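You operate a simulated robot arm through the tools that you are given. There is no shell and no other tool. Be economical: measure what you need, move in short steps, check, and stop when the job is done.

You run a simulated two-armed robot. Do the job below in one go: nothing can be reset, and whatever is moved stays where it is left.

## Task
Carry the black seedling tray with both arms and set it on the plywood board.

Only the result counts: the job must be done as asked and must still hold three seconds after the hand-in. Knocking over, shifting, dropping, spilling or breaking anything else fails it.

## Robot
Two 6-joint arms with two-finger grippers on one trunk, on a base that drives. Base frame: it is fixed to the floor where the robot stands at the start and does not move with it; the origin is under the middle of the robot, x ahead of it, y to its left, z up. Readings come in cm, degrees, newtons and seconds.
The left shoulder is at the start at [7, 17.6, 109], the right one opposite. With the tool pointing down near the work surface each hand reaches from about 46 to 80 cm from the robot's upright axis, wherever it stands, measured 20 degrees to its own side. Places, roughly: plywood board [-400, -130, 80]. Payload 2.45 kg a hand.
The TCP of each hand is the grasp point between the finger pads, 2.6 cm short of the fingertips. In the tool frame z runs along the fingers and y along their closing line. Largest opening 9.6 cm; the body of the gripper starts 6.9 cm behind the TCP.
Orientation is that of the tool frame in the base frame, as a unit quaternion [x, y, z, w]. With the fingers straight down and closing along the base's y, the tool's x points along the base's -x, its y along +y and its z along -z.

## Interface
- The arms move only by the tool servo_tool. It takes "left_increments", "right_increments" or both (then of equal length, played together; a hand with none holds still); each is a list of rows, each an object of numbers (a shift or turn left out is 0, a gripper value left out holds the last): "dx", "dy", "dz": the shift along the tool's x, y, z in cm; "wx", "wy", "wz": the turn, a rotation vector about the tool's x, y, z in degrees; "grip": the closure, from 0 (fully open) to 1 (shut). In form: [{"dx": .., "dy": .., "dz": .., "wx": .., "wy": .., "wz": .., "grip": ..}, ...]. A call has 1 to 12 rows; each row shifts and turns the commanded pose from where the row before left it, along the tool's axes as they then stand. A row lasts 0.2 s, in which the tool goes at most 5 cm and 8.6 degrees; a call with a longer step from one row to the next is refused whole, and so is a gripper value outside its range. Where a pose cannot be reached the arm comes as near as it can. A force on the tool above 40 N (or 10 N above the force at the start of the call, whichever is more), or a blocked arm, ends the call early, and 0.2 s more pass. The fingers move at their own pace and stop on an object; they squeeze with about 43 N. The grip force told is the motor's: it shows also when the fingers shut on nothing. Time passes only in rows, and 0.2 s behind the last, so rows that do not move let the fingers close. It gives the time, the measured TCP pose, the force on the tool (base axes), the opening and the grip force at its end, in the units of the frame above (readings bear some noise), with the torque about the TCP (base axes, N m) and any sound that the robot's microphone picked up.
- Cameras (640 x 400 px; columns grow to the right, rows downward): "scene" is now at [13.06, -1.6, 141.02]; the picture's right is [-0.14, -0.99, 0.00], its down [-0.70, 0.10, -0.71] and it looks along [0.70, -0.10, -0.70] (base axes); focal length 294 px, centre (320, 200). "left" rides on the left gripper at [8.2, -0.3, -9.8] in its tool frame; the picture's right is [0.04, 1.00, 0.00], its down [-0.73, 0.03, -0.68] and it looks along [-0.68, 0.03, 0.73] (tool axes); focal length 256 px, centre (320, 200). "right" rides on the right gripper at [8.2, 0.3, -9.8] in its tool frame; the picture's right is [-0.04, 1.00, 0.00], its down [-0.73, -0.03, -0.68] and it looks along [-0.68, -0.03, 0.73] (tool axes); focal length 256 px, centre (320, 200). There is no depth. A picture from a camera that has moved, and an enlarged one, comes with that camera's place and axes in the base frame and with its lens. The place of the scene camera against the robot may be out by one fixed shift of up to 1.8 cm in any direction.
- get_image(camera): a new picture of that camera. The clock stands still meanwhile.
- move_column(by): slides the trunk up (or, below 0, down) by that many cm; the arms and the scene camera ride with it, the base frame stays. It gives what a move gives, with no picture.
- steer(legs): drives the robot by 1 to 6 legs, each [ahead, left, turn to the left] in cm, cm and degrees, along the robot's own axes; the way and the turn of a leg run together, so that a leg with both is an arc; at most 150 cm and 180 degrees a leg. The arms and the cameras ride along, it lands a little off, and it stops where it bumps. It gives what a move gives.
- turn_head(pan, tilt): turns the head with the scene camera to pan (to the left, within 86 degrees either way) and tilt (down, from -29 to 69), counted from straight ahead of the robot. It gives what a move gives.
- enlarge(camera, box): a new picture of the part [left, top, right, bottom] of that camera's present view, enlarged. The clock stands still meanwhile.
- hand_in(): hands the job in; it is judged then, once.

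Go step by step. Nothing tells you exact positions but the pictures and the camera data: compare them with the known pose of the tool, close in by small moves and look again before you grip or let go. The budget is 120 turns and 100 pictures, counting those below and the enlarged ones. Unless the task says otherwise, let go and move clear before handing in, and close with one line.

The tools are called as a command line: name --argument value ..., lists and objects as JSON in quotes. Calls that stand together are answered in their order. servo_tool: Moves the arms, as the interface text tells. Its arguments: {"type":"object","properties":{"left_increments":{"type":"array","items":{"type":"object","properties":{"dx":{"type":"number"},"dy":{"type":"number"},"dz":{"type":"number"},"wx":{"type":"number"},"wy":{"type":"number"},"wz":{"type":"number"},"grip":{"type":"number"}}}},"right_increments":{"type":"array","items":{"type":"object","properties":{"dx":{"type":"number"},"dy":{"type":"number"},"dz":{"type":"number"},"wx":{"type":"number"},"wy":{"type":"number"},"wz":{"type":"number"},"grip":{"type":"number"}}}}},"required":[]} The other tools are called the same way: move_column (by) slides the trunk up or down; steer (legs) drives the base; turn_head (pan, tilt) turns the head that bears the scene camera; get_image (camera) takes a picture; enlarge (camera, box) takes an enlarged picture of a part of a camera's view; hand_in () hands the job in.

At the start:

```text
t: 0.0
left_position: [62.18, 17.0, 106.98]
left_ee_rot: [-0.001, 1.0, 0.0, 0.0]
left_ft_force: [-0.5, 0.7, 0.0]
left_torque: [0.01, 0.01, 0.02]
left_finger_gap: 9.61
left_grasp_force: 0.1
right_position: [40.36, -23.19, 101.76]
right_ee_rot: [-0.001, 1.0, 0.0, 0.0]
right_ft_force: [0.5, 0.7, 0.2]
right_torque: [0.0, 0.01, -0.01]
right_finger_gap: 9.61
right_grasp_force: 0.0
trunk travel left (down, up): [-57.5, 26.5]
robot x, y, heading: [-0.43, -0.02, -0.2]
head pan, tilt: [-8.0, 44.6]
```

scene: 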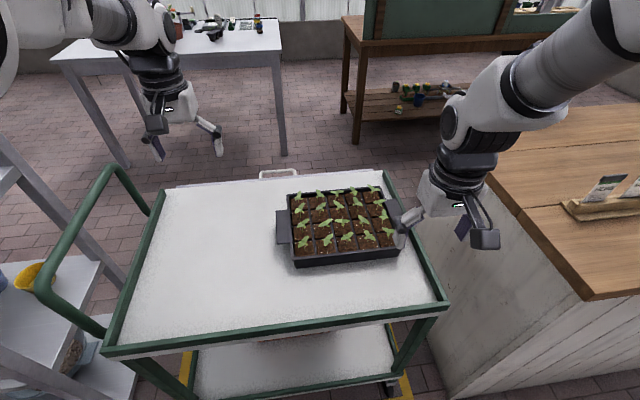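
right: 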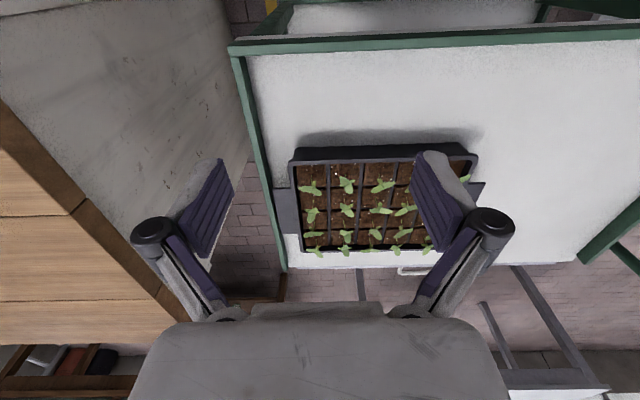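
left: 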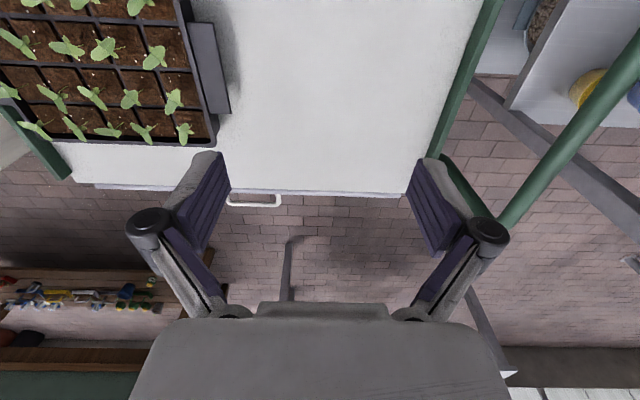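

I see the black tray on the cart ahead, with a tab on its left and right sides. I'll zoom in to learn its shape and height.

enlarge --camera "scene" --box '[260, 160, 420, 280]'

enlarge --camera "right" --box '[250, 120, 510, 280]'

enlarge --camera "left" --box '[0, 0, 260, 170]'

```text
3.33 times, centred on (340, 220) of scene
camera zoom: at [13.06, -1.6, 141.02], right [-0.14, -0.99, 0.0], down [-0.7, 0.1, -0.71], along [0.7, -0.1, -0.7], focal length 979 px, centre (253, 133)
```

zoom: 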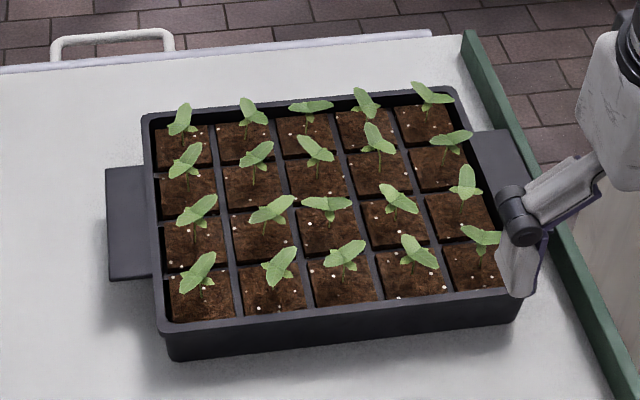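

```text
2.46 times, centred on (380, 200) of right
camera zoom: at [32.23, -22.84, 111.52], right [0.04, 1.0, 0.0], down [0.73, -0.03, 0.68], along [0.68, -0.03, -0.73], focal length 630 px, centre (172, 200)
```

zoom: 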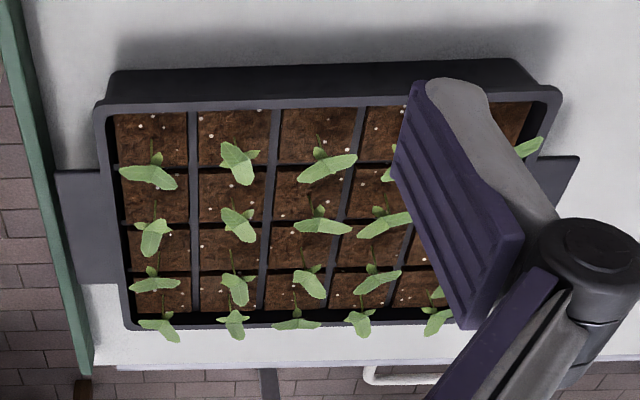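

```text
2.35 times, centred on (130, 85) of left
camera zoom: at [54.09, 16.58, 116.89], right [-0.04, 1.0, 0.0], down [0.73, 0.03, 0.68], along [0.68, 0.03, -0.73], focal length 602 px, centre (767, 471)
```

zoom: 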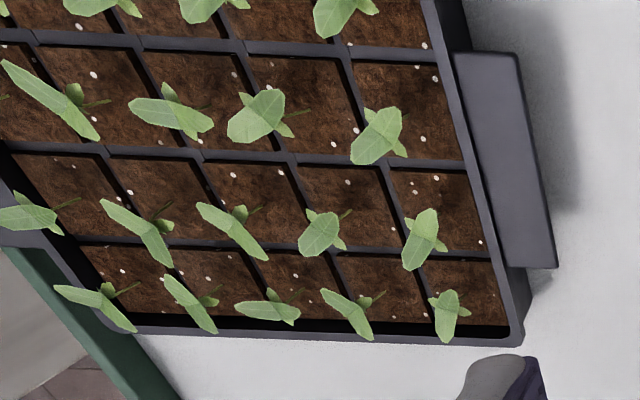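

The tray body spans about x 54–78, y −28.5 to 0, with its rim near z 80. The tabs are flat plates at z≈79, about 4 cm above the cart, centred on y≈−14. A counter edge stands right of the cart at y≈−54. I'll shift the base right to centre on the tray and look again.

steer --legs '[[0, -14, 0.2]]'

turn_head --pan 0 --tilt 48

get_image --camera "scene"

get_image --camera "right"

```text
t: 1.3
left_position: [62.07, 3.3, 107.14]
left_ee_rot: [-0.003, 1.0, -0.001, 0.0]
left_ft_force: [-0.2, -0.5, -0.3]
left_torque: [0.01, 0.02, 0.02]
left_finger_gap: 9.58
left_grasp_force: 0.1
right_position: [40.55, -37.26, 101.72]
right_ee_rot: [-0.003, 1.0, -0.001, 0.0]
right_ft_force: [0.0, 0.0, 0.4]
right_torque: [-0.04, -0.01, -0.01]
right_finger_gap: 9.63
right_grasp_force: 0.0
trunk travel left (down, up): [-57.5, 26.5]
robot x, y, heading: [0.25, -14.04, 0.2]
head pan, tilt: [-8.0, 44.6]
```

```text
t: 2.0
left_position: [62.06, 3.18, 107.15]
left_ee_rot: [-0.002, 1.0, -0.001, 0.0]
left_ft_force: [0.3, -0.1, 0.2]
left_torque: [0.0, -0.01, 0.01]
left_finger_gap: 9.58
left_grasp_force: 0.1
right_position: [40.5, -37.21, 101.84]
right_ee_rot: [-0.003, 1.0, 0.0, -0.001]
right_ft_force: [-0.1, 0.0, -0.8]
right_torque: [-0.02, 0.0, -0.01]
right_finger_gap: 9.6
right_grasp_force: 0.1
trunk travel left (down, up): [-57.5, 26.5]
robot x, y, heading: [0.09, -14.48, 0.3]
head pan, tilt: [0.0, 48.0]
```

```text
93 pictures are left
camera scene: at [12.9, -14.58, 140.55], right [0.0, -1.0, 0.0], down [-0.74, 0.0, -0.67], along [0.67, 0.0, -0.74], focal length 294 px, centre (320, 200)
```

scene: 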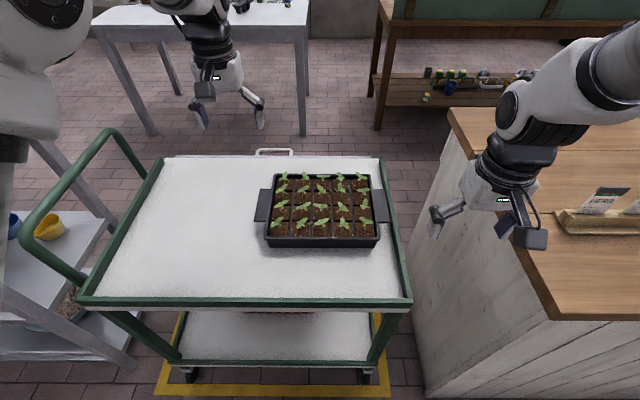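

```text
92 pictures are left
camera right: at [32.39, -36.82, 111.5], right [0.03, 1.0, 0.0], down [0.73, -0.03, 0.68], along [0.68, -0.02, -0.73], focal length 256 px, centre (320, 200)
```

right: 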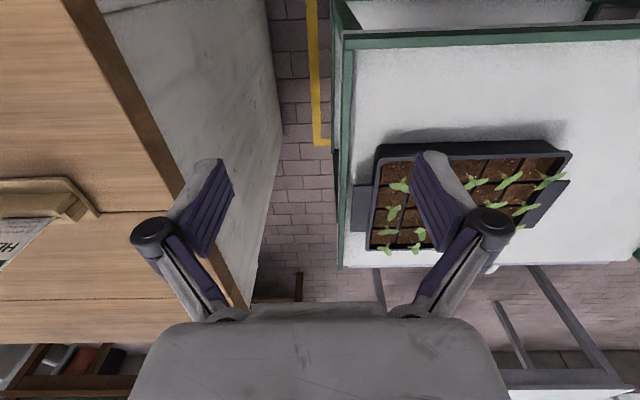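

The tabs' outer edges are at y≈3.6 and y≈−32, and the right-hand cart lip is close outside the right tab. I'll turn both hands towards horizontal, pointing forward and inward at 45° with fingers closing vertically, while they are still high up.

servo_tool --left_increments '[{"dy": 1, "wz": -7.5}, {"dy": 1, "wz": -7.5}, {"dy": 1, "wz": -7.5}, {"dy": 1, "wz": -7.5}, {"wz": -7.5}, {"wz": -7.5}]' --right_increments '[{"dx": -4, "dz": -1}, {"dx": -4, "dz": -1}, {"dx": -4, "dz": -1}, {"dx": -4, "dz": -1}, {"wz": 7.5}, {"wz": 7.5}]'

servo_tool --left_increments '[{"wx": 7.5}, {"wx": 7.5}, {"wx": 7.5}, {"wx": 7.5}, {"wx": 7.5}, {"wx": 7.5}, {"wx": 7.5}, {"wx": 7.5}]' --right_increments '[{"wz": 7.5}, {"wz": 7.5}, {"wz": 7.5}, {"wz": 7.5}, {"wx": -7.5}, {"wx": -7.5}, {"wx": -7.5}, {"wx": -7.5}]'

get_image --camera "scene"

```text
t: 3.4
left_position: [61.34, 7.19, 107.05]
left_ee_rot: [-0.386, 0.923, 0.0, -0.001]
left_ft_force: [-0.2, 0.5, -0.1]
left_torque: [-0.01, 0.04, -0.01]
left_finger_gap: 9.62
left_grasp_force: 0.1
right_position: [56.5, -37.0, 105.77]
right_ee_rot: [0.129, 0.992, -0.001, -0.001]
right_ft_force: [0.3, 0.4, 0.0]
right_torque: [0.01, 0.01, 0.02]
right_finger_gap: 9.62
right_grasp_force: 0.1
trunk travel left (down, up): [-57.5, 26.5]
robot x, y, heading: [-0.36, -13.76, 0.4]
head pan, tilt: [0.0, 48.0]
```

```text
t: 5.2
left_position: [61.23, 7.1, 107.14]
left_ee_rot: [-0.334, 0.799, -0.461, 0.194]
left_ft_force: [0.1, -0.1, -0.1]
left_torque: [-0.01, 0.0, -0.01]
left_finger_gap: 9.61
left_grasp_force: 0.1
right_position: [56.54, -37.15, 105.63]
right_ee_rot: [0.367, 0.893, 0.239, 0.1]
right_ft_force: [0.1, -0.3, -0.1]
right_torque: [-0.02, 0.02, -0.03]
right_finger_gap: 9.59
right_grasp_force: 0.1
trunk travel left (down, up): [-57.5, 26.5]
robot x, y, heading: [0.13, -14.31, 0.3]
head pan, tilt: [0.0, 48.0]
```

```text
91 pictures are left
camera scene: at [12.87, -14.54, 140.56], right [0.01, -1.0, 0.0], down [-0.74, 0.0, -0.67], along [0.67, 0.0, -0.74], focal length 294 px, centre (320, 200)
```

scene: 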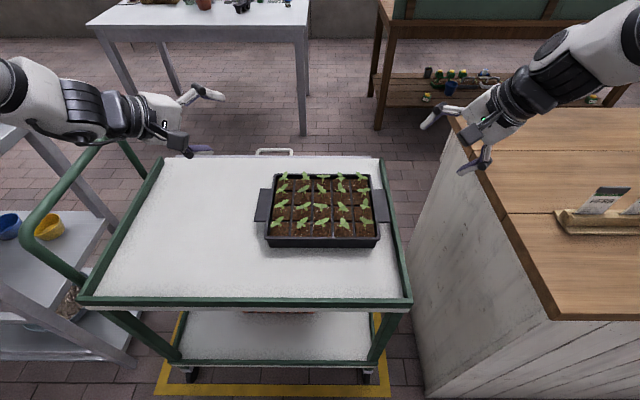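

Both hands are turning as planned. I'll finish the tilt at about 18° below horizontal, narrow the fingers, and check the hand views.

servo_tool --left_increments '[{"wx": 4, "grip": 0.77}, {"wx": 4}, {"wx": 4}, {}, {}, {}]' --right_increments '[{"wx": -7, "grip": 0.77}, {"wx": -7}, {"wx": -7}, {"wx": -7}, {"wx": -7}, {"wx": -7}]'

get_image --camera "left"

get_image --camera "right"

get_image --camera "scene"

```text
t: 6.6
left_position: [61.34, 7.08, 106.99]
left_ee_rot: [-0.311, 0.747, -0.542, 0.226]
left_ft_force: [-0.5, -0.1, -0.2]
left_torque: [0.01, 0.0, 0.02]
left_finger_gap: 2.22
left_grasp_force: 0.0
right_position: [56.52, -37.19, 105.66]
right_ee_rot: [0.307, 0.748, 0.545, 0.223]
right_ft_force: [-0.7, -1.2, -0.7]
right_torque: [0.01, -0.01, 0.01]
right_finger_gap: 2.18
right_grasp_force: 0.0
trunk travel left (down, up): [-57.5, 26.5]
robot x, y, heading: [-0.03, -14.21, 0.4]
head pan, tilt: [0.0, 48.0]
```

```text
90 pictures are left
camera left: at [49.13, 7.69, 110.34], right [-0.25, 0.19, -0.95], down [0.05, 0.98, 0.18], along [0.97, 0.0, -0.25], focal length 256 px, centre (320, 200)
```

left: 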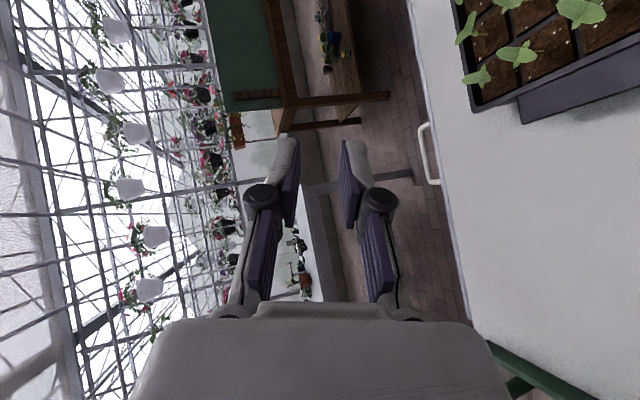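

```text
89 pictures are left
camera right: at [44.35, -37.89, 108.97], right [0.25, 0.19, 0.95], down [0.06, -0.98, 0.18], along [0.97, 0.01, -0.25], focal length 256 px, centre (320, 200)
```

right: 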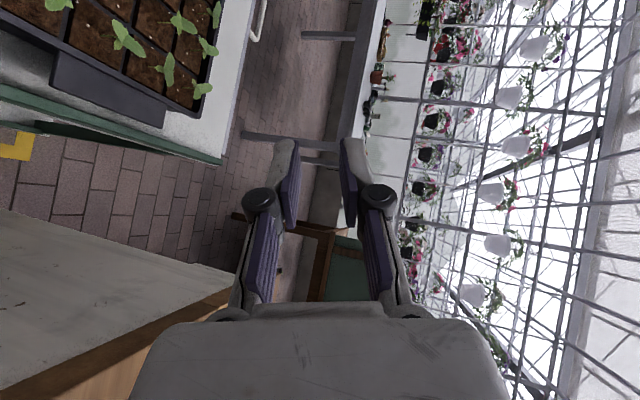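

```text
88 pictures are left
camera scene: at [12.95, -14.59, 140.55], right [0.01, -1.0, 0.0], down [-0.74, 0.0, -0.67], along [0.67, 0.0, -0.74], focal length 294 px, centre (320, 200)
```

scene: 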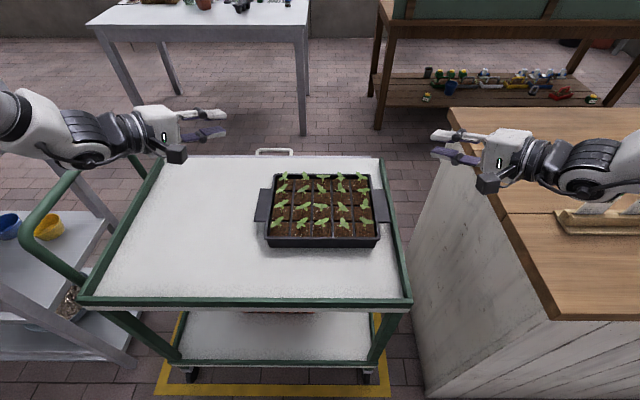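

The right forearm would meet the counter if it came down in this pose. I'll point both hands straight ahead instead, roll them so the cameras sit outboard, and stand farther back.

steer --legs '[[-15, 0, 0]]'

servo_tool --left_increments '[{"wy": -7.13, "wz": -2.32}, {"wy": -7.13, "wz": -2.32}, {"wy": -7.13, "wz": -2.32}, {"wy": -7.13, "wz": -2.32}, {"wy": -7.13, "wz": -2.32}, {"wy": -7.13, "wz": -2.32}]' --right_increments '[{"wy": -7.13, "wz": 2.32}, {"wy": -7.13, "wz": 2.32}, {"wy": -7.13, "wz": 2.32}, {"wy": -7.13, "wz": 2.32}, {"wy": -7.13, "wz": 2.32}, {"wy": -7.13, "wz": 2.32}]'

servo_tool --left_increments '[{"wz": 8}, {"wz": 8}, {"wz": 8}, {"wz": 8}, {"wz": 8}, {"wz": 8}, {"wz": 8}, {"wz": 8}, {"wz": 8}, {"wz": 8}, {"wz": 8}, {"wz": 8}]' --right_increments '[{"wz": -8}, {"wz": -8}, {"wz": -8}, {"wz": -8}, {"wz": -8}, {"wz": -8}, {"wz": -8}, {"wz": -8}, {"wz": -8}, {"wz": -8}, {"wz": -8}, {"wz": -8}]'

get_image --camera "scene"

```text
t: 8.0
left_position: [46.28, 6.84, 107.06]
left_ee_rot: [-0.311, 0.747, -0.542, 0.225]
left_ft_force: [0.0, -0.1, -0.3]
left_torque: [-0.01, -0.01, 0.05]
left_finger_gap: 2.24
left_grasp_force: 0.0
right_position: [41.36, -37.27, 105.78]
right_ee_rot: [0.308, 0.749, 0.542, 0.224]
right_ft_force: [-0.7, -0.3, 0.6]
right_torque: [-0.02, -0.01, -0.02]
right_finger_gap: 2.2
right_grasp_force: 0.0
trunk travel left (down, up): [-57.5, 26.5]
robot x, y, heading: [-14.92, -14.11, 0.1]
head pan, tilt: [0.0, 48.0]
```

```text
t: 9.4
left_position: [46.52, 7.61, 107.32]
left_ee_rot: [-0.512, 0.628, -0.457, 0.368]
left_ft_force: [-0.3, 0.3, -0.1]
left_torque: [-0.03, 0.0, -0.02]
left_finger_gap: 2.2
left_grasp_force: 0.1
left hand out of reach, approached as far as the arm can: row 5, 6
right_position: [41.75, -37.83, 105.69]
right_ee_rot: [0.509, 0.629, 0.459, 0.366]
right_ft_force: [0.7, -0.1, -0.1]
right_torque: [0.01, 0.02, -0.03]
right_finger_gap: 2.2
right_grasp_force: 0.0
right hand out of reach, approached as far as the arm can: row 5, 6
trunk travel left (down, up): [-57.5, 26.5]
robot x, y, heading: [-15.19, -14.03, 0.3]
head pan, tilt: [0.0, 48.0]
```

```text
t: 12.0
left_position: [46.74, 4.26, 108.92]
left_ee_rot: [0.13, 0.801, -0.038, 0.583]
left_ft_force: [-1.8, -0.4, 1.2]
left_torque: [0.01, 0.02, 0.06]
left_finger_gap: 2.22
left_grasp_force: 0.1
left hand out of reach, approached as far as the arm can: row 12
right_position: [43.07, -32.23, 108.63]
right_ee_rot: [-0.133, 0.799, 0.043, 0.585]
right_ft_force: [-1.2, -0.2, 0.4]
right_torque: [0.0, 0.0, 0.01]
right_finger_gap: 2.23
right_grasp_force: 0.1
right hand out of reach, approached as far as the arm can: row 10, 11, 12
trunk travel left (down, up): [-57.5, 26.5]
robot x, y, heading: [-15.18, -13.94, 0.2]
head pan, tilt: [0.0, 48.0]
```

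```text
87 pictures are left
camera scene: at [-2.46, -14.84, 140.57], right [0.0, -1.0, 0.0], down [-0.74, 0.0, -0.67], along [0.67, 0.0, -0.74], focal length 294 px, centre (320, 200)
```

scene: 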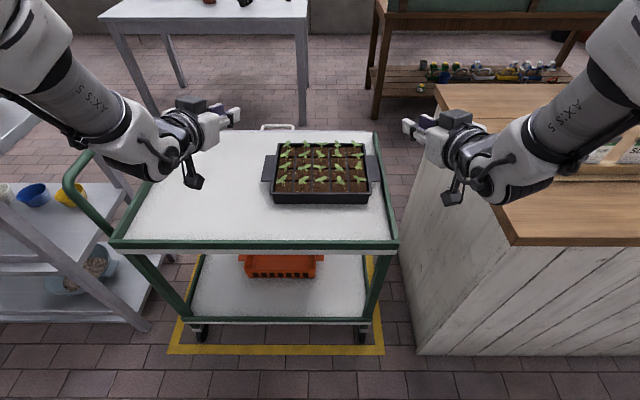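

The roll hit a reach limit with the arms folded this close. I'll move both hands forward and down towards the work height and then finish the orientation there.

servo_tool --left_increments '[{"dx": 2.8, "dz": 2.46}, {"dx": 2.8, "dz": 2.46}, {"dx": 2.8, "dz": 2.46}, {"dx": 2.8, "dz": 2.46}, {"dx": 2.8, "dz": 2.46}]' --right_increments '[{"dx": 2.6, "dy": -0.48, "dz": 3.04}, {"dx": 2.6, "dy": -0.48, "dz": 3.04}, {"dx": 2.6, "dy": -0.48, "dz": 3.04}, {"dx": 2.6, "dy": -0.48, "dz": 3.04}, {"dx": 2.6, "dy": -0.48, "dz": 3.04}]'

get_image --camera "scene"

```text
t: 13.2
left_position: [58.95, 3.13, 98.67]
left_ee_rot: [0.127, 0.805, -0.052, 0.578]
left_ft_force: [0.4, -0.4, 0.1]
left_torque: [-0.05, -0.04, -0.06]
left_finger_gap: 2.19
left_grasp_force: 0.1
left hand out of reach, approached as far as the arm can: row 1, 2, 3, 4, 5
right_position: [58.54, -31.1, 99.63]
right_ee_rot: [-0.131, 0.803, 0.053, 0.579]
right_ft_force: [1.6, -0.3, -0.1]
right_torque: [0.03, -0.03, 0.01]
right_finger_gap: 2.19
right_grasp_force: 0.0
right hand out of reach, approached as far as the arm can: row 1, 2, 3, 4, 5
trunk travel left (down, up): [-57.5, 26.5]
robot x, y, heading: [-15.13, -14.26, 0.1]
head pan, tilt: [0.0, 48.0]
```

```text
86 pictures are left
camera scene: at [-1.86, -14.58, 140.51], right [0.0, -1.0, 0.0], down [-0.75, 0.0, -0.67], along [0.67, 0.0, -0.75], focal length 294 px, centre (320, 200)
```

scene: 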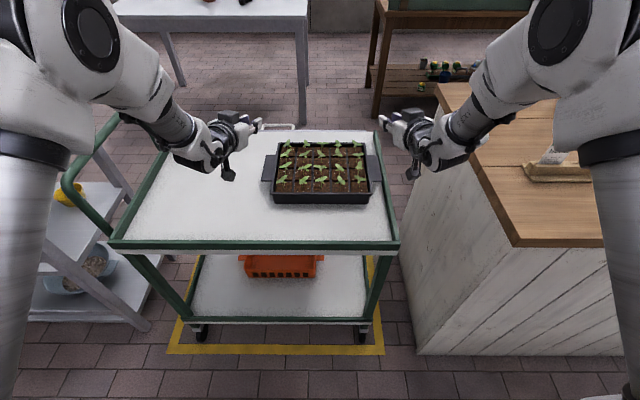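

The arms are stuck in a joint limit because the shoulders are high for level-pointing hands. I'll back off and lower the trunk in steps so that level pointing comes easily.

steer --legs '[[-14, 0, 0]]'

move_column --by -10

servo_tool --left_increments '[{"dx": -1}, {"dx": -1}, {"dx": -1}, {"dx": -1}]' --right_increments '[{"dx": -1}, {"dx": -1}, {"dx": -1}, {"dx": -1}]'

get_image --camera "scene"

```text
t: 14.5
left_position: [44.67, 3.17, 98.85]
left_ee_rot: [0.127, 0.804, -0.051, 0.579]
left_ft_force: [0.5, 0.4, 0.4]
left_torque: [0.01, 0.02, 0.03]
left_finger_gap: 2.19
left_grasp_force: 0.1
right_position: [44.18, -30.99, 99.89]
right_ee_rot: [-0.132, 0.802, 0.053, 0.58]
right_ft_force: [0.8, 0.1, 0.4]
right_torque: [0.05, 0.01, 0.01]
right_finger_gap: 2.25
right_grasp_force: 0.1
trunk travel left (down, up): [-57.5, 26.5]
robot x, y, heading: [-29.13, -14.36, 0.3]
head pan, tilt: [0.0, 48.0]
```

```text
t: 15.9
left_position: [44.63, 3.22, 88.97]
left_ee_rot: [0.127, 0.804, -0.052, 0.579]
left_ft_force: [0.0, 0.6, -0.5]
left_torque: [-0.02, 0.01, 0.03]
left_finger_gap: 2.19
left_grasp_force: 0.1
right_position: [44.25, -30.98, 90.02]
right_ee_rot: [-0.132, 0.802, 0.053, 0.581]
right_ft_force: [0.3, 0.5, -0.8]
right_torque: [0.0, -0.02, -0.01]
right_finger_gap: 2.21
right_grasp_force: 0.1
trunk travel left (down, up): [-47.5, 36.5]
robot x, y, heading: [-28.87, -14.36, 0.4]
head pan, tilt: [0.0, 48.0]
```

```text
t: 16.9
left_position: [45.91, 2.7, 92.69]
left_ee_rot: [0.127, 0.804, -0.051, 0.579]
left_ft_force: [-0.3, 0.7, -0.4]
left_torque: [-0.02, 0.01, 0.0]
left_finger_gap: 2.2
left_grasp_force: 0.1
right_position: [45.42, -30.25, 93.77]
right_ee_rot: [-0.132, 0.802, 0.053, 0.581]
right_ft_force: [0.0, -0.6, 0.0]
right_torque: [-0.04, -0.01, -0.02]
right_finger_gap: 2.21
right_grasp_force: 0.0
trunk travel left (down, up): [-47.5, 36.5]
robot x, y, heading: [-28.74, -14.44, 0.5]
head pan, tilt: [0.0, 48.0]
```

```text
85 pictures are left
camera scene: at [-16.32, -14.62, 130.55], right [0.0, -1.0, 0.0], down [-0.74, 0.0, -0.67], along [0.67, 0.0, -0.74], focal length 294 px, centre (320, 200)
```

scene: 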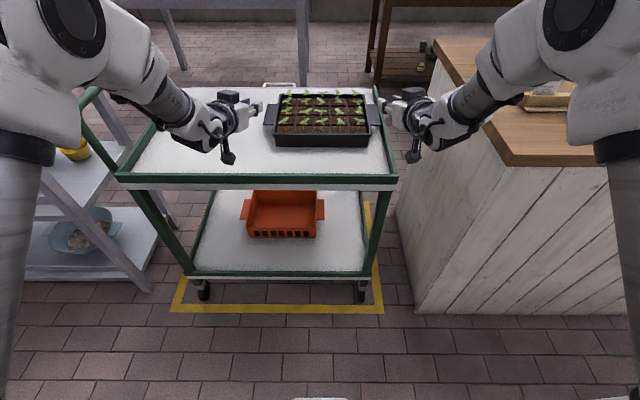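

The hands follow exactly again. I'll keep lowering the trunk while raising the hands relative to it.

servo_tool --left_increments '[{"dx": -2.36, "dy": 0.22, "dz": -0.8}, {"dx": -2.36, "dy": 0.22, "dz": -0.8}, {"dx": -2.36, "dy": 0.22, "dz": -0.8}, {"dx": -2.36, "dy": 0.22, "dz": -0.8}]' --right_increments '[{"dx": -2.36, "dy": -0.22, "dz": -0.8}, {"dx": -2.36, "dy": -0.22, "dz": -0.8}, {"dx": -2.36, "dy": -0.22, "dz": -0.8}, {"dx": -2.36, "dy": -0.22, "dz": -0.8}]'

move_column --by -10

servo_tool --left_increments '[{"dx": -2.36, "dy": 0.22, "dz": -0.8}, {"dx": -2.36, "dy": 0.22, "dz": -0.8}, {"dx": -2.36, "dy": 0.22, "dz": -0.8}, {"dx": -2.36, "dy": 0.22, "dz": -0.8}]' --right_increments '[{"dx": -2.36, "dy": -0.22, "dz": -0.8}, {"dx": -2.36, "dy": -0.22, "dz": -0.8}, {"dx": -2.36, "dy": -0.22, "dz": -0.8}, {"dx": -2.36, "dy": -0.22, "dz": -0.8}]'

move_column --by -10

```text
t: 17.9
left_position: [45.78, 2.83, 102.82]
left_ee_rot: [0.127, 0.804, -0.051, 0.579]
left_ft_force: [0.2, -0.6, 0.3]
left_torque: [0.01, -0.03, -0.02]
left_finger_gap: 2.21
left_grasp_force: 0.0
right_position: [45.39, -30.67, 103.71]
right_ee_rot: [-0.132, 0.802, 0.052, 0.581]
right_ft_force: [-0.7, 0.8, 0.3]
right_torque: [0.05, 0.01, 0.0]
right_finger_gap: 2.19
right_grasp_force: 0.1
trunk travel left (down, up): [-47.5, 36.5]
robot x, y, heading: [-28.81, -14.15, 0.4]
head pan, tilt: [0.0, 48.0]
```

```text
t: 19.2
left_position: [45.96, 2.79, 92.75]
left_ee_rot: [0.127, 0.803, -0.052, 0.579]
left_ft_force: [0.2, 0.6, 0.3]
left_torque: [0.03, 0.01, -0.03]
left_finger_gap: 2.2
left_grasp_force: 0.0
right_position: [45.43, -30.57, 93.88]
right_ee_rot: [-0.131, 0.802, 0.052, 0.58]
right_ft_force: [0.1, 0.5, 0.5]
right_torque: [0.02, 0.04, -0.01]
right_finger_gap: 2.19
right_grasp_force: 0.0
trunk travel left (down, up): [-37.5, 46.5]
robot x, y, heading: [-29.1, -14.39, 0.3]
head pan, tilt: [0.0, 48.0]
```

```text
t: 20.2
left_position: [45.68, 3.02, 102.8]
left_ee_rot: [0.127, 0.804, -0.051, 0.579]
left_ft_force: [-0.3, 0.0, -1.1]
left_torque: [-0.02, 0.05, -0.02]
left_finger_gap: 2.22
left_grasp_force: 0.0
right_position: [45.46, -30.86, 103.8]
right_ee_rot: [-0.132, 0.802, 0.053, 0.58]
right_ft_force: [0.3, -0.2, 0.5]
right_torque: [0.02, -0.02, 0.03]
right_finger_gap: 2.22
right_grasp_force: 0.0
trunk travel left (down, up): [-37.5, 46.5]
robot x, y, heading: [-29.26, -13.81, 0.3]
head pan, tilt: [0.0, 48.0]
```

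```text
t: 21.5
left_position: [45.92, 3.19, 92.77]
left_ee_rot: [0.128, 0.804, -0.052, 0.579]
left_ft_force: [-0.9, 0.4, 0.2]
left_torque: [0.0, 0.01, 0.02]
left_finger_gap: 2.22
left_grasp_force: 0.2
right_position: [45.55, -30.76, 93.61]
right_ee_rot: [-0.132, 0.802, 0.053, 0.581]
right_ft_force: [-0.3, 0.6, 0.4]
right_torque: [0.01, -0.01, 0.01]
right_finger_gap: 2.2
right_grasp_force: 0.1
trunk travel left (down, up): [-27.5, 56.5]
robot x, y, heading: [-28.82, -14.64, 0.5]
head pan, tilt: [0.0, 48.0]
```

Shoulders are now at about tab height. I'll finish the roll so the fingers close vertically and the hands point straight ahead.

servo_tool --left_increments '[{"wz": 7.7}, {"wz": 7.7}, {"wz": 7.7}, {"wz": 7.7}, {"wz": 7.7}, {"wz": 7.7}, {"wz": 7.7}, {"wz": 7.7}, {"wz": 7.7}, {"wz": 7.7}, {"wz": 7.6}]' --right_increments '[{"wz": -7.7}, {"wz": -7.7}, {"wz": -7.7}, {"wz": -7.7}, {"wz": -7.7}, {"wz": -7.7}, {"wz": -7.7}, {"wz": -7.7}, {"wz": -7.7}, {"wz": -7.7}, {"wz": -7.6}]'

servo_tool --left_increments '[{"wy": 6.2, "wz": -2}, {"wy": 6.2, "wz": -2}]' --right_increments '[{"wy": 6.45, "wz": 2.1}, {"wy": 6.45, "wz": 2.1}]'

get_image --camera "scene"

get_image --camera "right"

get_image --camera "left"

```text
t: 23.9
left_position: [48.53, 2.92, 96.87]
left_ee_rot: [0.637, 0.51, 0.35, 0.46]
left_ft_force: [0.1, -0.9, 0.3]
left_torque: [-0.01, -0.02, -0.03]
left_finger_gap: 2.23
left_grasp_force: 0.1
left hand out of reach, approached as far as the arm can: row 7, 8, 9, 10, 11
right_position: [48.0, -30.44, 97.44]
right_ee_rot: [0.639, -0.506, 0.35, -0.462]
right_ft_force: [0.7, -0.1, -0.1]
right_torque: [0.03, 0.01, 0.0]
right_finger_gap: 2.22
right_grasp_force: 0.0
right hand out of reach, approached as far as the arm can: row 7, 8, 9, 10, 11
trunk travel left (down, up): [-27.5, 56.5]
robot x, y, heading: [-28.92, -14.32, 0.4]
head pan, tilt: [0.0, 48.0]
```

```text
t: 24.5
left_position: [48.5, 2.81, 96.78]
left_ee_rot: [0.589, 0.565, 0.39, 0.426]
left_ft_force: [-0.9, 0.7, 0.3]
left_torque: [-0.02, 0.03, 0.0]
left_finger_gap: 2.2
left_grasp_force: 0.1
right_position: [47.86, -30.53, 97.21]
right_ee_rot: [0.581, -0.566, 0.4, -0.427]
right_ft_force: [0.3, 0.2, 0.0]
right_torque: [0.02, -0.02, 0.01]
right_finger_gap: 2.22
right_grasp_force: 0.0
trunk travel left (down, up): [-27.5, 56.5]
robot x, y, heading: [-29.22, -14.11, 0.2]
head pan, tilt: [0.0, 48.0]
```

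```text
84 pictures are left
camera scene: at [-16.28, -14.6, 110.55], right [0.0, -1.0, 0.0], down [-0.74, 0.0, -0.67], along [0.67, 0.0, -0.74], focal length 294 px, centre (320, 200)
```

scene: 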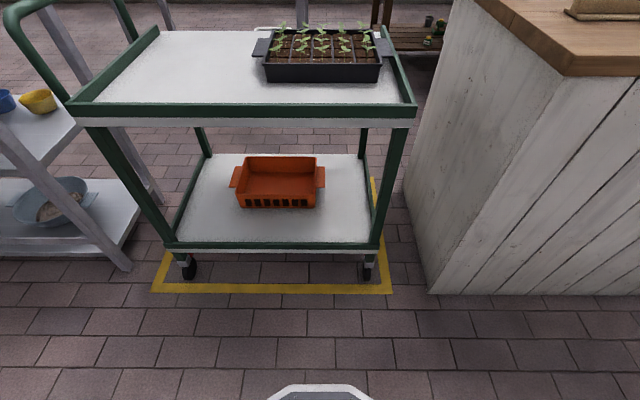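

```text
83 pictures are left
camera right: at [38.81, -38.98, 99.85], right [-0.32, 0.05, -0.95], down [-0.66, 0.7, 0.26], along [0.68, 0.71, -0.19], focal length 256 px, centre (320, 200)
```

right: 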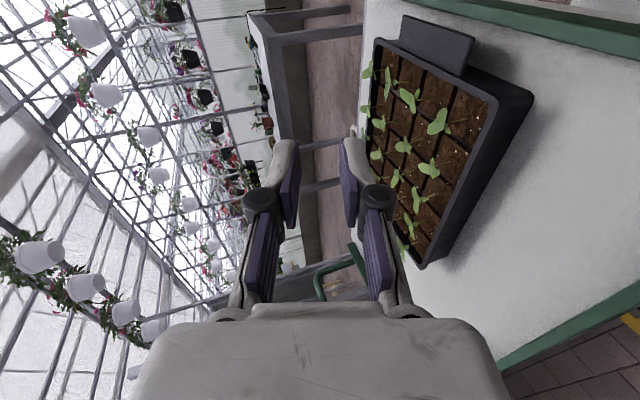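

```text
82 pictures are left
camera left: at [39.68, 11.47, 99.49], right [0.34, 0.04, 0.94], down [-0.67, -0.69, 0.27], along [0.66, -0.72, -0.2], focal length 256 px, centre (320, 200)
```

left: 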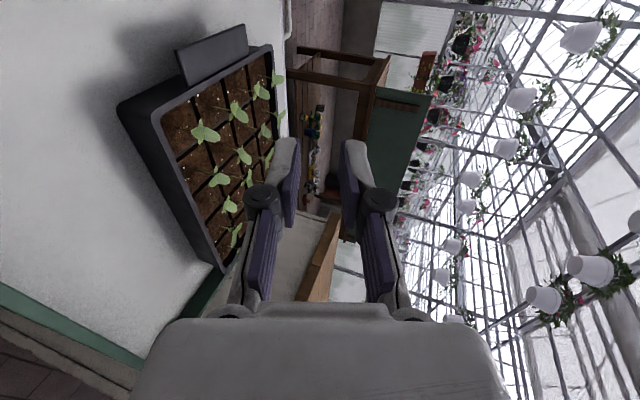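

The hands now point ahead, about 19° below level, with their cameras outboard. I'll drive forward a little so the fingertips stay just short of the tabs, then lower part way and look.

steer --legs '[[6, 0, 0]]'

servo_tool --left_increments '[{"dy": -2.83, "dz": 1}, {"dy": -2.83, "dz": 1}, {"dy": -2.83, "dz": 1}]' --right_increments '[{"dy": 2.84, "dz": 0.95}, {"dy": 2.84, "dz": 0.95}, {"dy": 2.84, "dz": 0.95}]'

turn_head --pan 0 --tilt 28

get_image --camera "scene"

get_image --camera "left"

get_image --camera "right"

```text
t: 25.5
left_position: [54.66, 2.92, 96.48]
left_ee_rot: [0.59, 0.566, 0.389, 0.424]
left_ft_force: [0.3, 0.5, 0.0]
left_torque: [0.0, 0.01, -0.02]
left_finger_gap: 2.21
left_grasp_force: 0.1
right_position: [54.0, -30.49, 97.22]
right_ee_rot: [0.581, -0.566, 0.4, -0.426]
right_ft_force: [0.1, 1.0, -1.0]
right_torque: [-0.03, -0.06, 0.01]
right_finger_gap: 2.19
right_grasp_force: 0.0
trunk travel left (down, up): [-27.5, 56.5]
robot x, y, heading: [-23.28, -14.39, 0.2]
head pan, tilt: [0.0, 48.0]
```

```text
t: 26.3
left_position: [58.06, 2.02, 91.95]
left_ee_rot: [0.592, 0.568, 0.387, 0.42]
left_ft_force: [0.4, 0.7, -1.2]
left_torque: [0.01, -0.03, -0.04]
left_finger_gap: 2.2
left_grasp_force: 0.0
left hand out of reach, approached as far as the arm can: row 1, 2, 3
right_position: [55.55, -31.06, 91.98]
right_ee_rot: [-0.573, 0.58, -0.412, 0.406]
right_ft_force: [0.0, 0.2, -0.1]
right_torque: [0.01, -0.02, 0.04]
right_finger_gap: 2.21
right_grasp_force: 0.0
right hand out of reach, approached as far as the arm can: row 1, 2, 3
trunk travel left (down, up): [-27.5, 56.5]
robot x, y, heading: [-23.2, -14.6, 0.3]
head pan, tilt: [0.0, 48.0]
```

```text
t: 27.1
left_position: [57.94, 1.9, 92.09]
left_ee_rot: [0.591, 0.569, 0.387, 0.421]
left_ft_force: [-0.5, -0.1, -0.4]
left_torque: [0.01, -0.03, -0.02]
left_finger_gap: 2.19
left_grasp_force: 0.1
right_position: [55.54, -31.12, 91.87]
right_ee_rot: [-0.572, 0.58, -0.413, 0.407]
right_ft_force: [0.2, 0.2, -0.2]
right_torque: [0.04, -0.01, 0.0]
right_finger_gap: 2.18
right_grasp_force: 0.1
trunk travel left (down, up): [-27.5, 56.5]
robot x, y, heading: [-22.92, -14.2, 0.4]
head pan, tilt: [0.0, 28.0]
```

```text
81 pictures are left
camera scene: at [-9.03, -14.58, 113.54], right [0.01, -1.0, 0.0], down [-0.47, 0.0, -0.88], along [0.88, 0.0, -0.47], focal length 294 px, centre (320, 200)
```

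scene: 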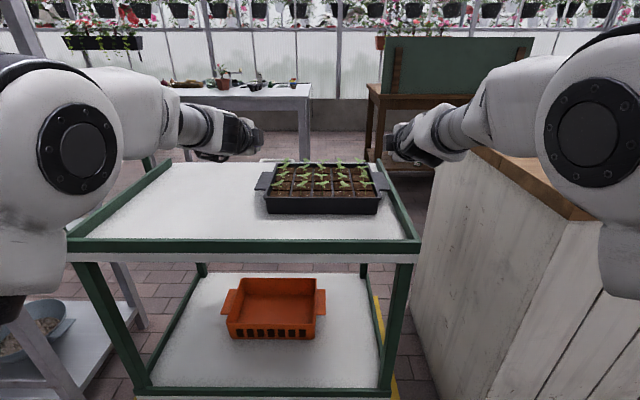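

```text
80 pictures are left
camera left: at [49.12, 10.53, 94.99], right [0.35, 0.04, 0.94], down [-0.67, -0.69, 0.28], along [0.66, -0.72, -0.21], focal length 256 px, centre (320, 200)
```

left: 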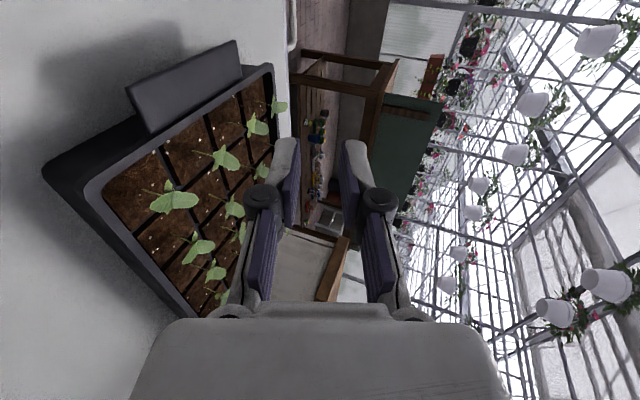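

```text
79 pictures are left
camera right: at [46.02, -39.02, 94.82], right [-0.33, 0.04, -0.94], down [-0.62, 0.74, 0.25], along [0.71, 0.67, -0.22], focal length 256 px, centre (320, 200)
```

right: 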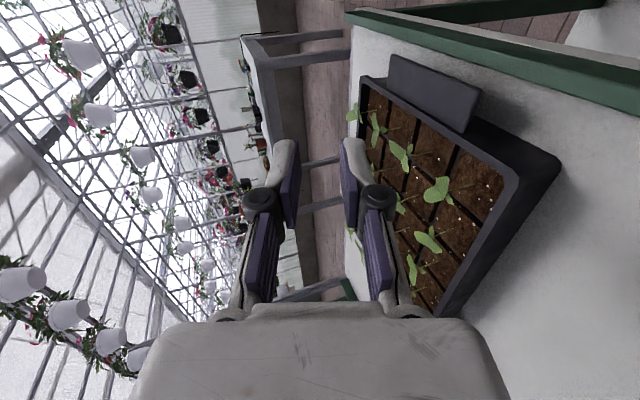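

The tabs span x 59.7–71.4: the left at y 0.5–3.6, the right at y −32.2 to −29, with tops near z 78.4. The hands ride with the trunk, so I'll align them, flatten the tilt slightly, narrow the fingers and then bring them down with the trunk.

servo_tool --left_increments '[{"dx": 0.08, "dy": 1, "dz": -1.7, "grip": 0.83}, {"dx": 0.08, "dy": 0.98, "dz": -1.7}, {"wx": -3}, {}]' --right_increments '[{"dx": -0.25, "dy": -1.42, "dz": -0.5, "grip": 0.83}, {"dx": -0.25, "dy": -1.42, "dz": -0.5}, {"wx": 2}, {}]'

move_column --by -13

get_image --camera "left"

get_image --camera "right"

```text
t: 28.1
left_position: [56.33, 2.19, 96.6]
left_ee_rot: [0.58, 0.558, 0.402, 0.437]
left_ft_force: [-0.2, -0.1, -0.2]
left_torque: [0.03, -0.01, 0.02]
left_finger_gap: 1.63
left_grasp_force: 0.1
left hand out of reach, approached as far as the arm can: row 3
right_position: [54.83, -29.52, 92.95]
right_ee_rot: [0.574, -0.558, 0.409, -0.438]
right_ft_force: [0.3, 0.0, -0.4]
right_torque: [-0.01, 0.03, -0.01]
right_finger_gap: 1.61
right_grasp_force: 0.1
trunk travel left (down, up): [-27.5, 56.5]
robot x, y, heading: [-23.41, -13.97, 0.4]
head pan, tilt: [0.0, 28.0]
```

```text
t: 29.7
left_position: [56.19, 2.04, 83.63]
left_ee_rot: [0.58, 0.557, 0.402, 0.437]
left_ft_force: [0.1, -0.2, -0.6]
left_torque: [0.01, -0.01, 0.0]
left_finger_gap: 1.63
left_grasp_force: 0.0
right_position: [54.83, -29.49, 79.99]
right_ee_rot: [0.573, -0.557, 0.41, -0.439]
right_ft_force: [-1.3, 0.1, 8.5]
right_torque: [0.08, 0.03, 0.01]
right_finger_gap: 1.45
right_grasp_force: 0.0
trunk travel left (down, up): [-14.5, 69.5]
robot x, y, heading: [-23.09, -14.12, 0.3]
head pan, tilt: [0.0, 28.0]
```

```text
78 pictures are left
camera left: at [47.32, 10.72, 86.03], right [0.3, 0.04, 0.95], down [-0.68, -0.69, 0.24], along [0.67, -0.72, -0.18], focal length 256 px, centre (320, 200)
```

left: 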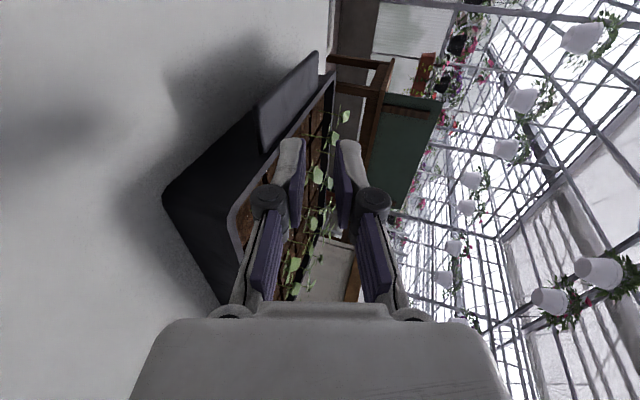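

```text
77 pictures are left
camera right: at [45.67, -38.02, 82.26], right [-0.28, 0.05, -0.96], down [-0.67, 0.7, 0.23], along [0.68, 0.71, -0.17], focal length 256 px, centre (320, 200)
```

right: 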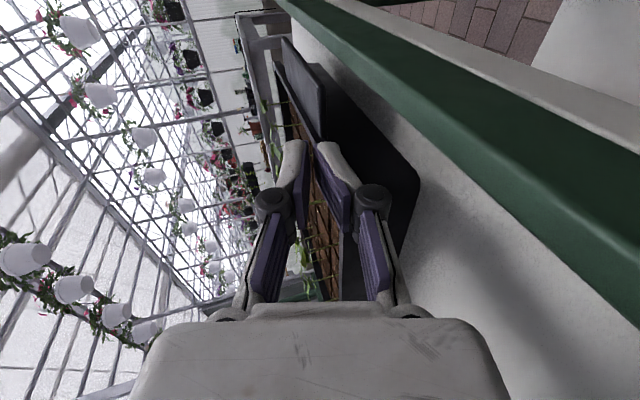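

The right lower finger has landed on the tray's rim edge (8.5 N upward). I'll lift it and shift it outward.

servo_tool --right_increments '[{"dy": -1.2, "dz": -0.4}, {"dy": -1.2, "dz": -0.4}, {"dx": 0.6}, {"dx": 0.6}]'

get_image --camera "right"

get_image --camera "scene"

```text
t: 30.7
left_position: [56.36, 2.14, 83.57]
left_ee_rot: [0.58, 0.558, 0.401, 0.436]
left_ft_force: [-0.2, -0.5, 0.6]
left_torque: [0.0, -0.01, -0.03]
left_finger_gap: 1.65
left_grasp_force: 0.0
right_position: [54.76, -30.78, 82.23]
right_ee_rot: [0.574, -0.559, 0.41, -0.437]
right_ft_force: [-0.4, 1.0, -0.4]
right_torque: [0.0, 0.0, 0.04]
right_finger_gap: 1.63
right_grasp_force: 0.0
trunk travel left (down, up): [-14.5, 69.5]
robot x, y, heading: [-23.4, -13.83, 0.2]
head pan, tilt: [0.0, 28.0]
```

```text
76 pictures are left
camera right: at [45.69, -39.26, 84.49], right [-0.28, 0.05, -0.96], down [-0.67, 0.7, 0.23], along [0.68, 0.71, -0.17], focal length 256 px, centre (320, 200)
```

right: 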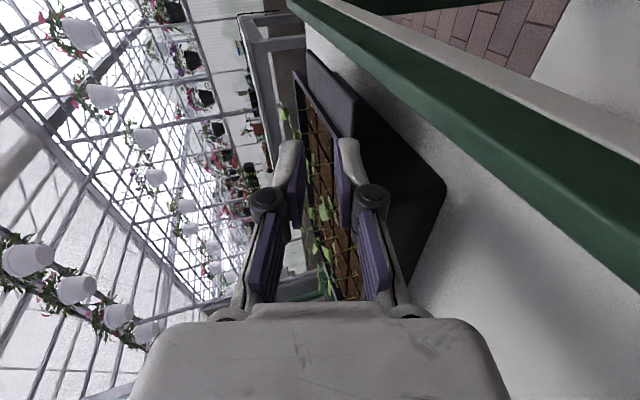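

```text
75 pictures are left
camera scene: at [-9.03, -14.59, 100.55], right [0.01, -1.0, 0.0], down [-0.47, 0.0, -0.88], along [0.88, 0.0, -0.47], focal length 294 px, centre (320, 200)
```

scene: 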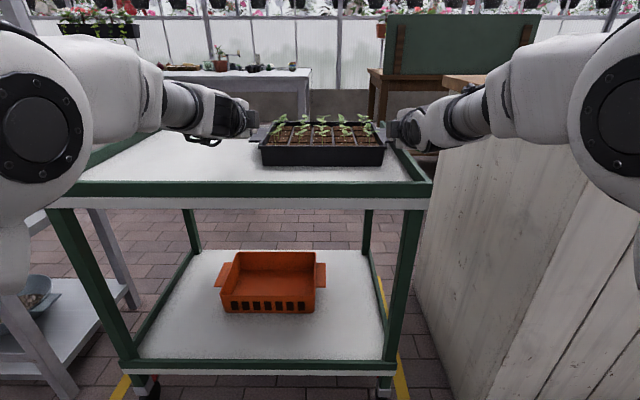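

Clear now. I'll zoom on both tabs for a precise fix.

enlarge --camera "right" --box '[250, 30, 460, 240]'

enlarge --camera "left" --box '[150, 30, 400, 230]'

enlarge --camera "scene" --box '[200, 80, 440, 200]'

```text
1.90 times, centred on (355, 135) of right
camera zoom: at [45.69, -39.26, 84.49], right [-0.28, 0.05, -0.96], down [-0.67, 0.7, 0.23], along [0.68, 0.71, -0.17], focal length 488 px, centre (253, 324)
```

zoom: 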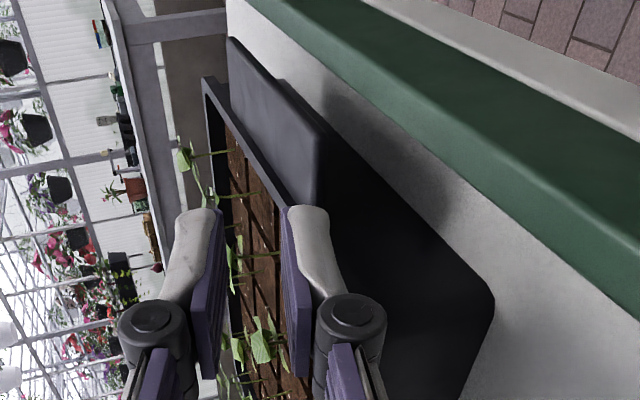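

```text
2.00 times, centred on (275, 130) of left
camera zoom: at [47.42, 10.69, 85.93], right [0.3, 0.04, 0.95], down [-0.68, -0.69, 0.25], along [0.67, -0.72, -0.18], focal length 512 px, centre (410, 340)
```

zoom: 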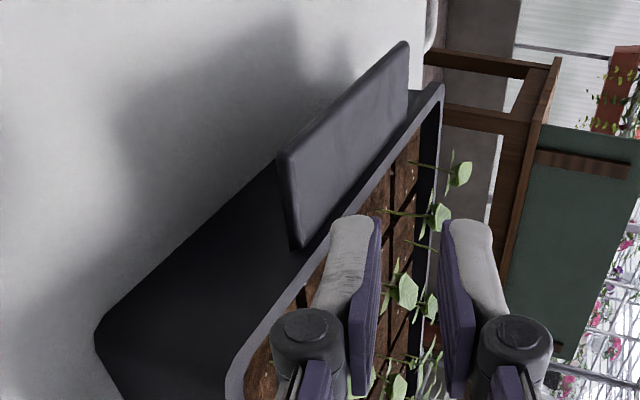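

```text
2.67 times, centred on (320, 140) of scene
camera zoom: at [-9.03, -14.59, 100.55], right [0.01, -1.0, 0.0], down [-0.47, 0.0, -0.88], along [0.88, 0.0, -0.47], focal length 783 px, centre (320, 360)
```

zoom: 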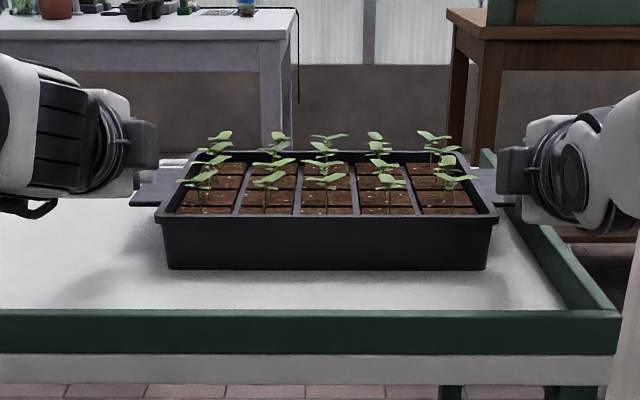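

Fix from both views: tab tops are at z≈78.0, starting at x≈60.4, with the left centred on y≈1.6 and the right on y≈−30.6. The cart top is near z 74. I'll trim the hands and then lower the trunk so the fingers straddle the tab planes just short of the tabs.

servo_tool --left_increments '[{"dx": -0.45, "dy": -0.6, "dz": 0.8, "grip": 0.79}, {}]' --right_increments '[{"dx": -0.15, "dy": -1.14, "dz": 1.75, "grip": 0.79}, {}]'

move_column --by -4.5

enlarge --camera "right" --box '[220, 30, 460, 230]'

enlarge --camera "left" --box '[150, 30, 400, 230]'

```text
t: 31.3
left_position: [56.85, 1.63, 82.76]
left_ee_rot: [0.581, 0.559, 0.4, 0.435]
left_ft_force: [0.3, 0.5, 0.6]
left_torque: [0.01, 0.04, -0.01]
left_finger_gap: 2.04
left_grasp_force: 0.0
right_position: [56.79, -30.63, 82.8]
right_ee_rot: [0.575, -0.558, 0.408, -0.438]
right_ft_force: [-0.1, 0.2, 0.1]
right_torque: [0.02, -0.02, -0.01]
right_finger_gap: 2.01
right_grasp_force: 0.1
trunk travel left (down, up): [-14.5, 69.5]
robot x, y, heading: [-23.25, -14.5, 0.2]
head pan, tilt: [0.0, 28.0]
```

```text
t: 32.2
left_position: [56.92, 1.48, 78.26]
left_ee_rot: [0.581, 0.558, 0.401, 0.436]
left_ft_force: [-0.3, -0.1, 1.2]
left_torque: [0.0, 0.01, -0.01]
left_finger_gap: 2.0
left_grasp_force: 0.0
right_position: [56.69, -30.43, 78.43]
right_ee_rot: [0.574, -0.559, 0.408, -0.437]
right_ft_force: [0.9, -0.8, 1.6]
right_torque: [-0.09, 0.21, 0.03]
right_finger_gap: 2.03
right_grasp_force: 0.0
trunk travel left (down, up): [-10.0, 74.0]
robot x, y, heading: [-22.94, -13.95, 0.0]
head pan, tilt: [0.0, 28.0]
```

```text
2.00 times, centred on (340, 130) of right
camera zoom: at [47.62, -39.09, 80.65], right [-0.28, 0.05, -0.96], down [-0.67, 0.7, 0.23], along [0.68, 0.71, -0.17], focal length 512 px, centre (280, 340)
```

zoom: 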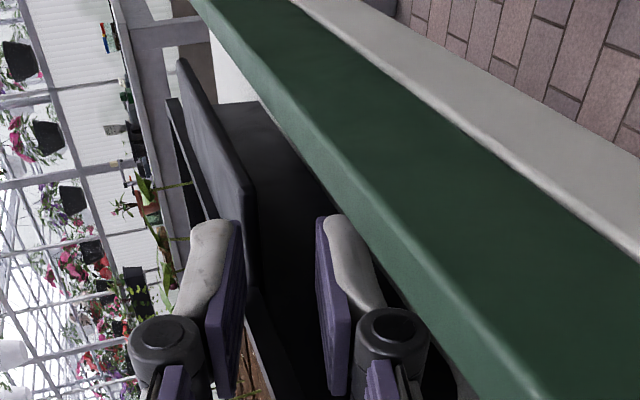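

```text
2.00 times, centred on (275, 130) of left
camera zoom: at [47.97, 10.16, 80.72], right [0.3, 0.04, 0.95], down [-0.68, -0.69, 0.25], along [0.67, -0.72, -0.18], focal length 512 px, centre (410, 340)
```

zoom: 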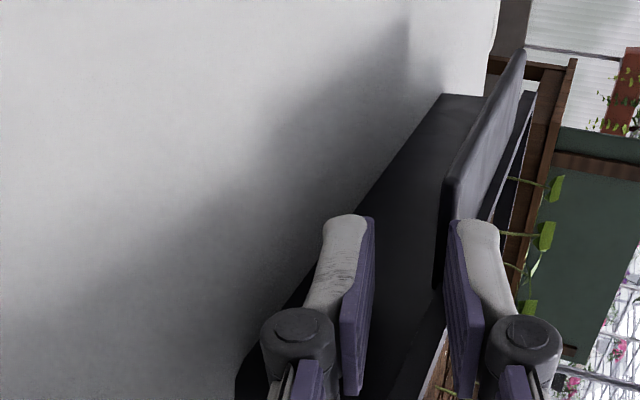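

Both slots line up with their tabs. The right hand shows a slight torque, so I'll check the scene view before going in.

get_image --camera "scene"

servo_tool --left_increments '[{"grip": 0.75}, {}]' --right_increments '[{"grip": 0.75}, {}]'

get_image --camera "right"

```text
69 pictures are left
camera scene: at [-9.06, -14.57, 96.05], right [0.01, -1.0, 0.0], down [-0.47, 0.0, -0.88], along [0.88, 0.0, -0.47], focal length 294 px, centre (320, 200)
```

scene: 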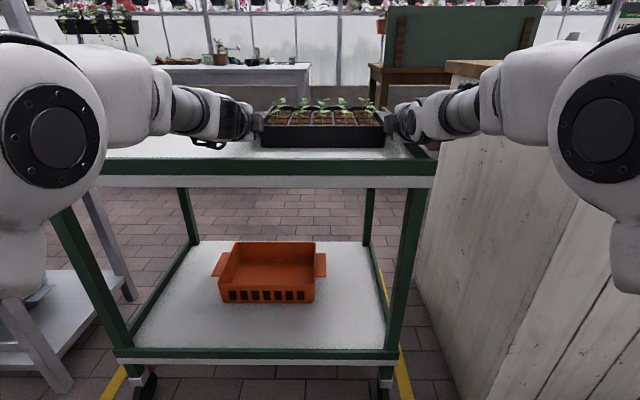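

```text
t: 32.8
left_position: [56.88, 1.57, 78.24]
left_ee_rot: [0.581, 0.56, 0.399, 0.436]
left_ft_force: [0.0, -0.3, -0.5]
left_torque: [0.0, -0.01, 0.02]
left_finger_gap: 2.37
left_grasp_force: 0.0
right_position: [56.69, -30.58, 78.33]
right_ee_rot: [0.574, -0.559, 0.409, -0.437]
right_ft_force: [1.4, -1.1, 3.5]
right_torque: [-0.12, 0.23, 0.06]
right_finger_gap: 2.41
right_grasp_force: 0.2
trunk travel left (down, up): [-10.0, 74.0]
robot x, y, heading: [-23.26, -14.22, 0.0]
head pan, tilt: [0.0, 28.0]
```

```text
68 pictures are left
camera right: at [47.62, -39.09, 80.65], right [-0.28, 0.05, -0.96], down [-0.67, 0.7, 0.23], along [0.68, 0.71, -0.17], focal length 256 px, centre (320, 200)
```

right: 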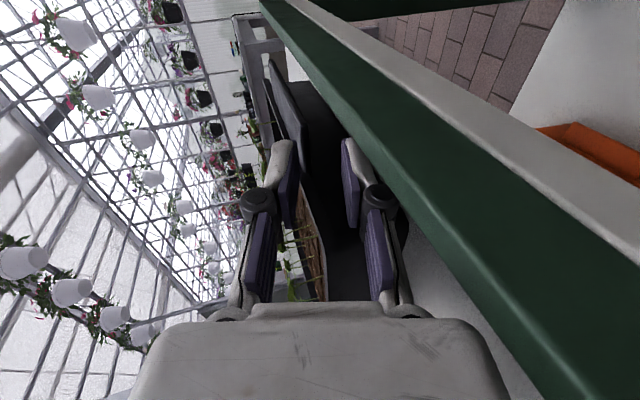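

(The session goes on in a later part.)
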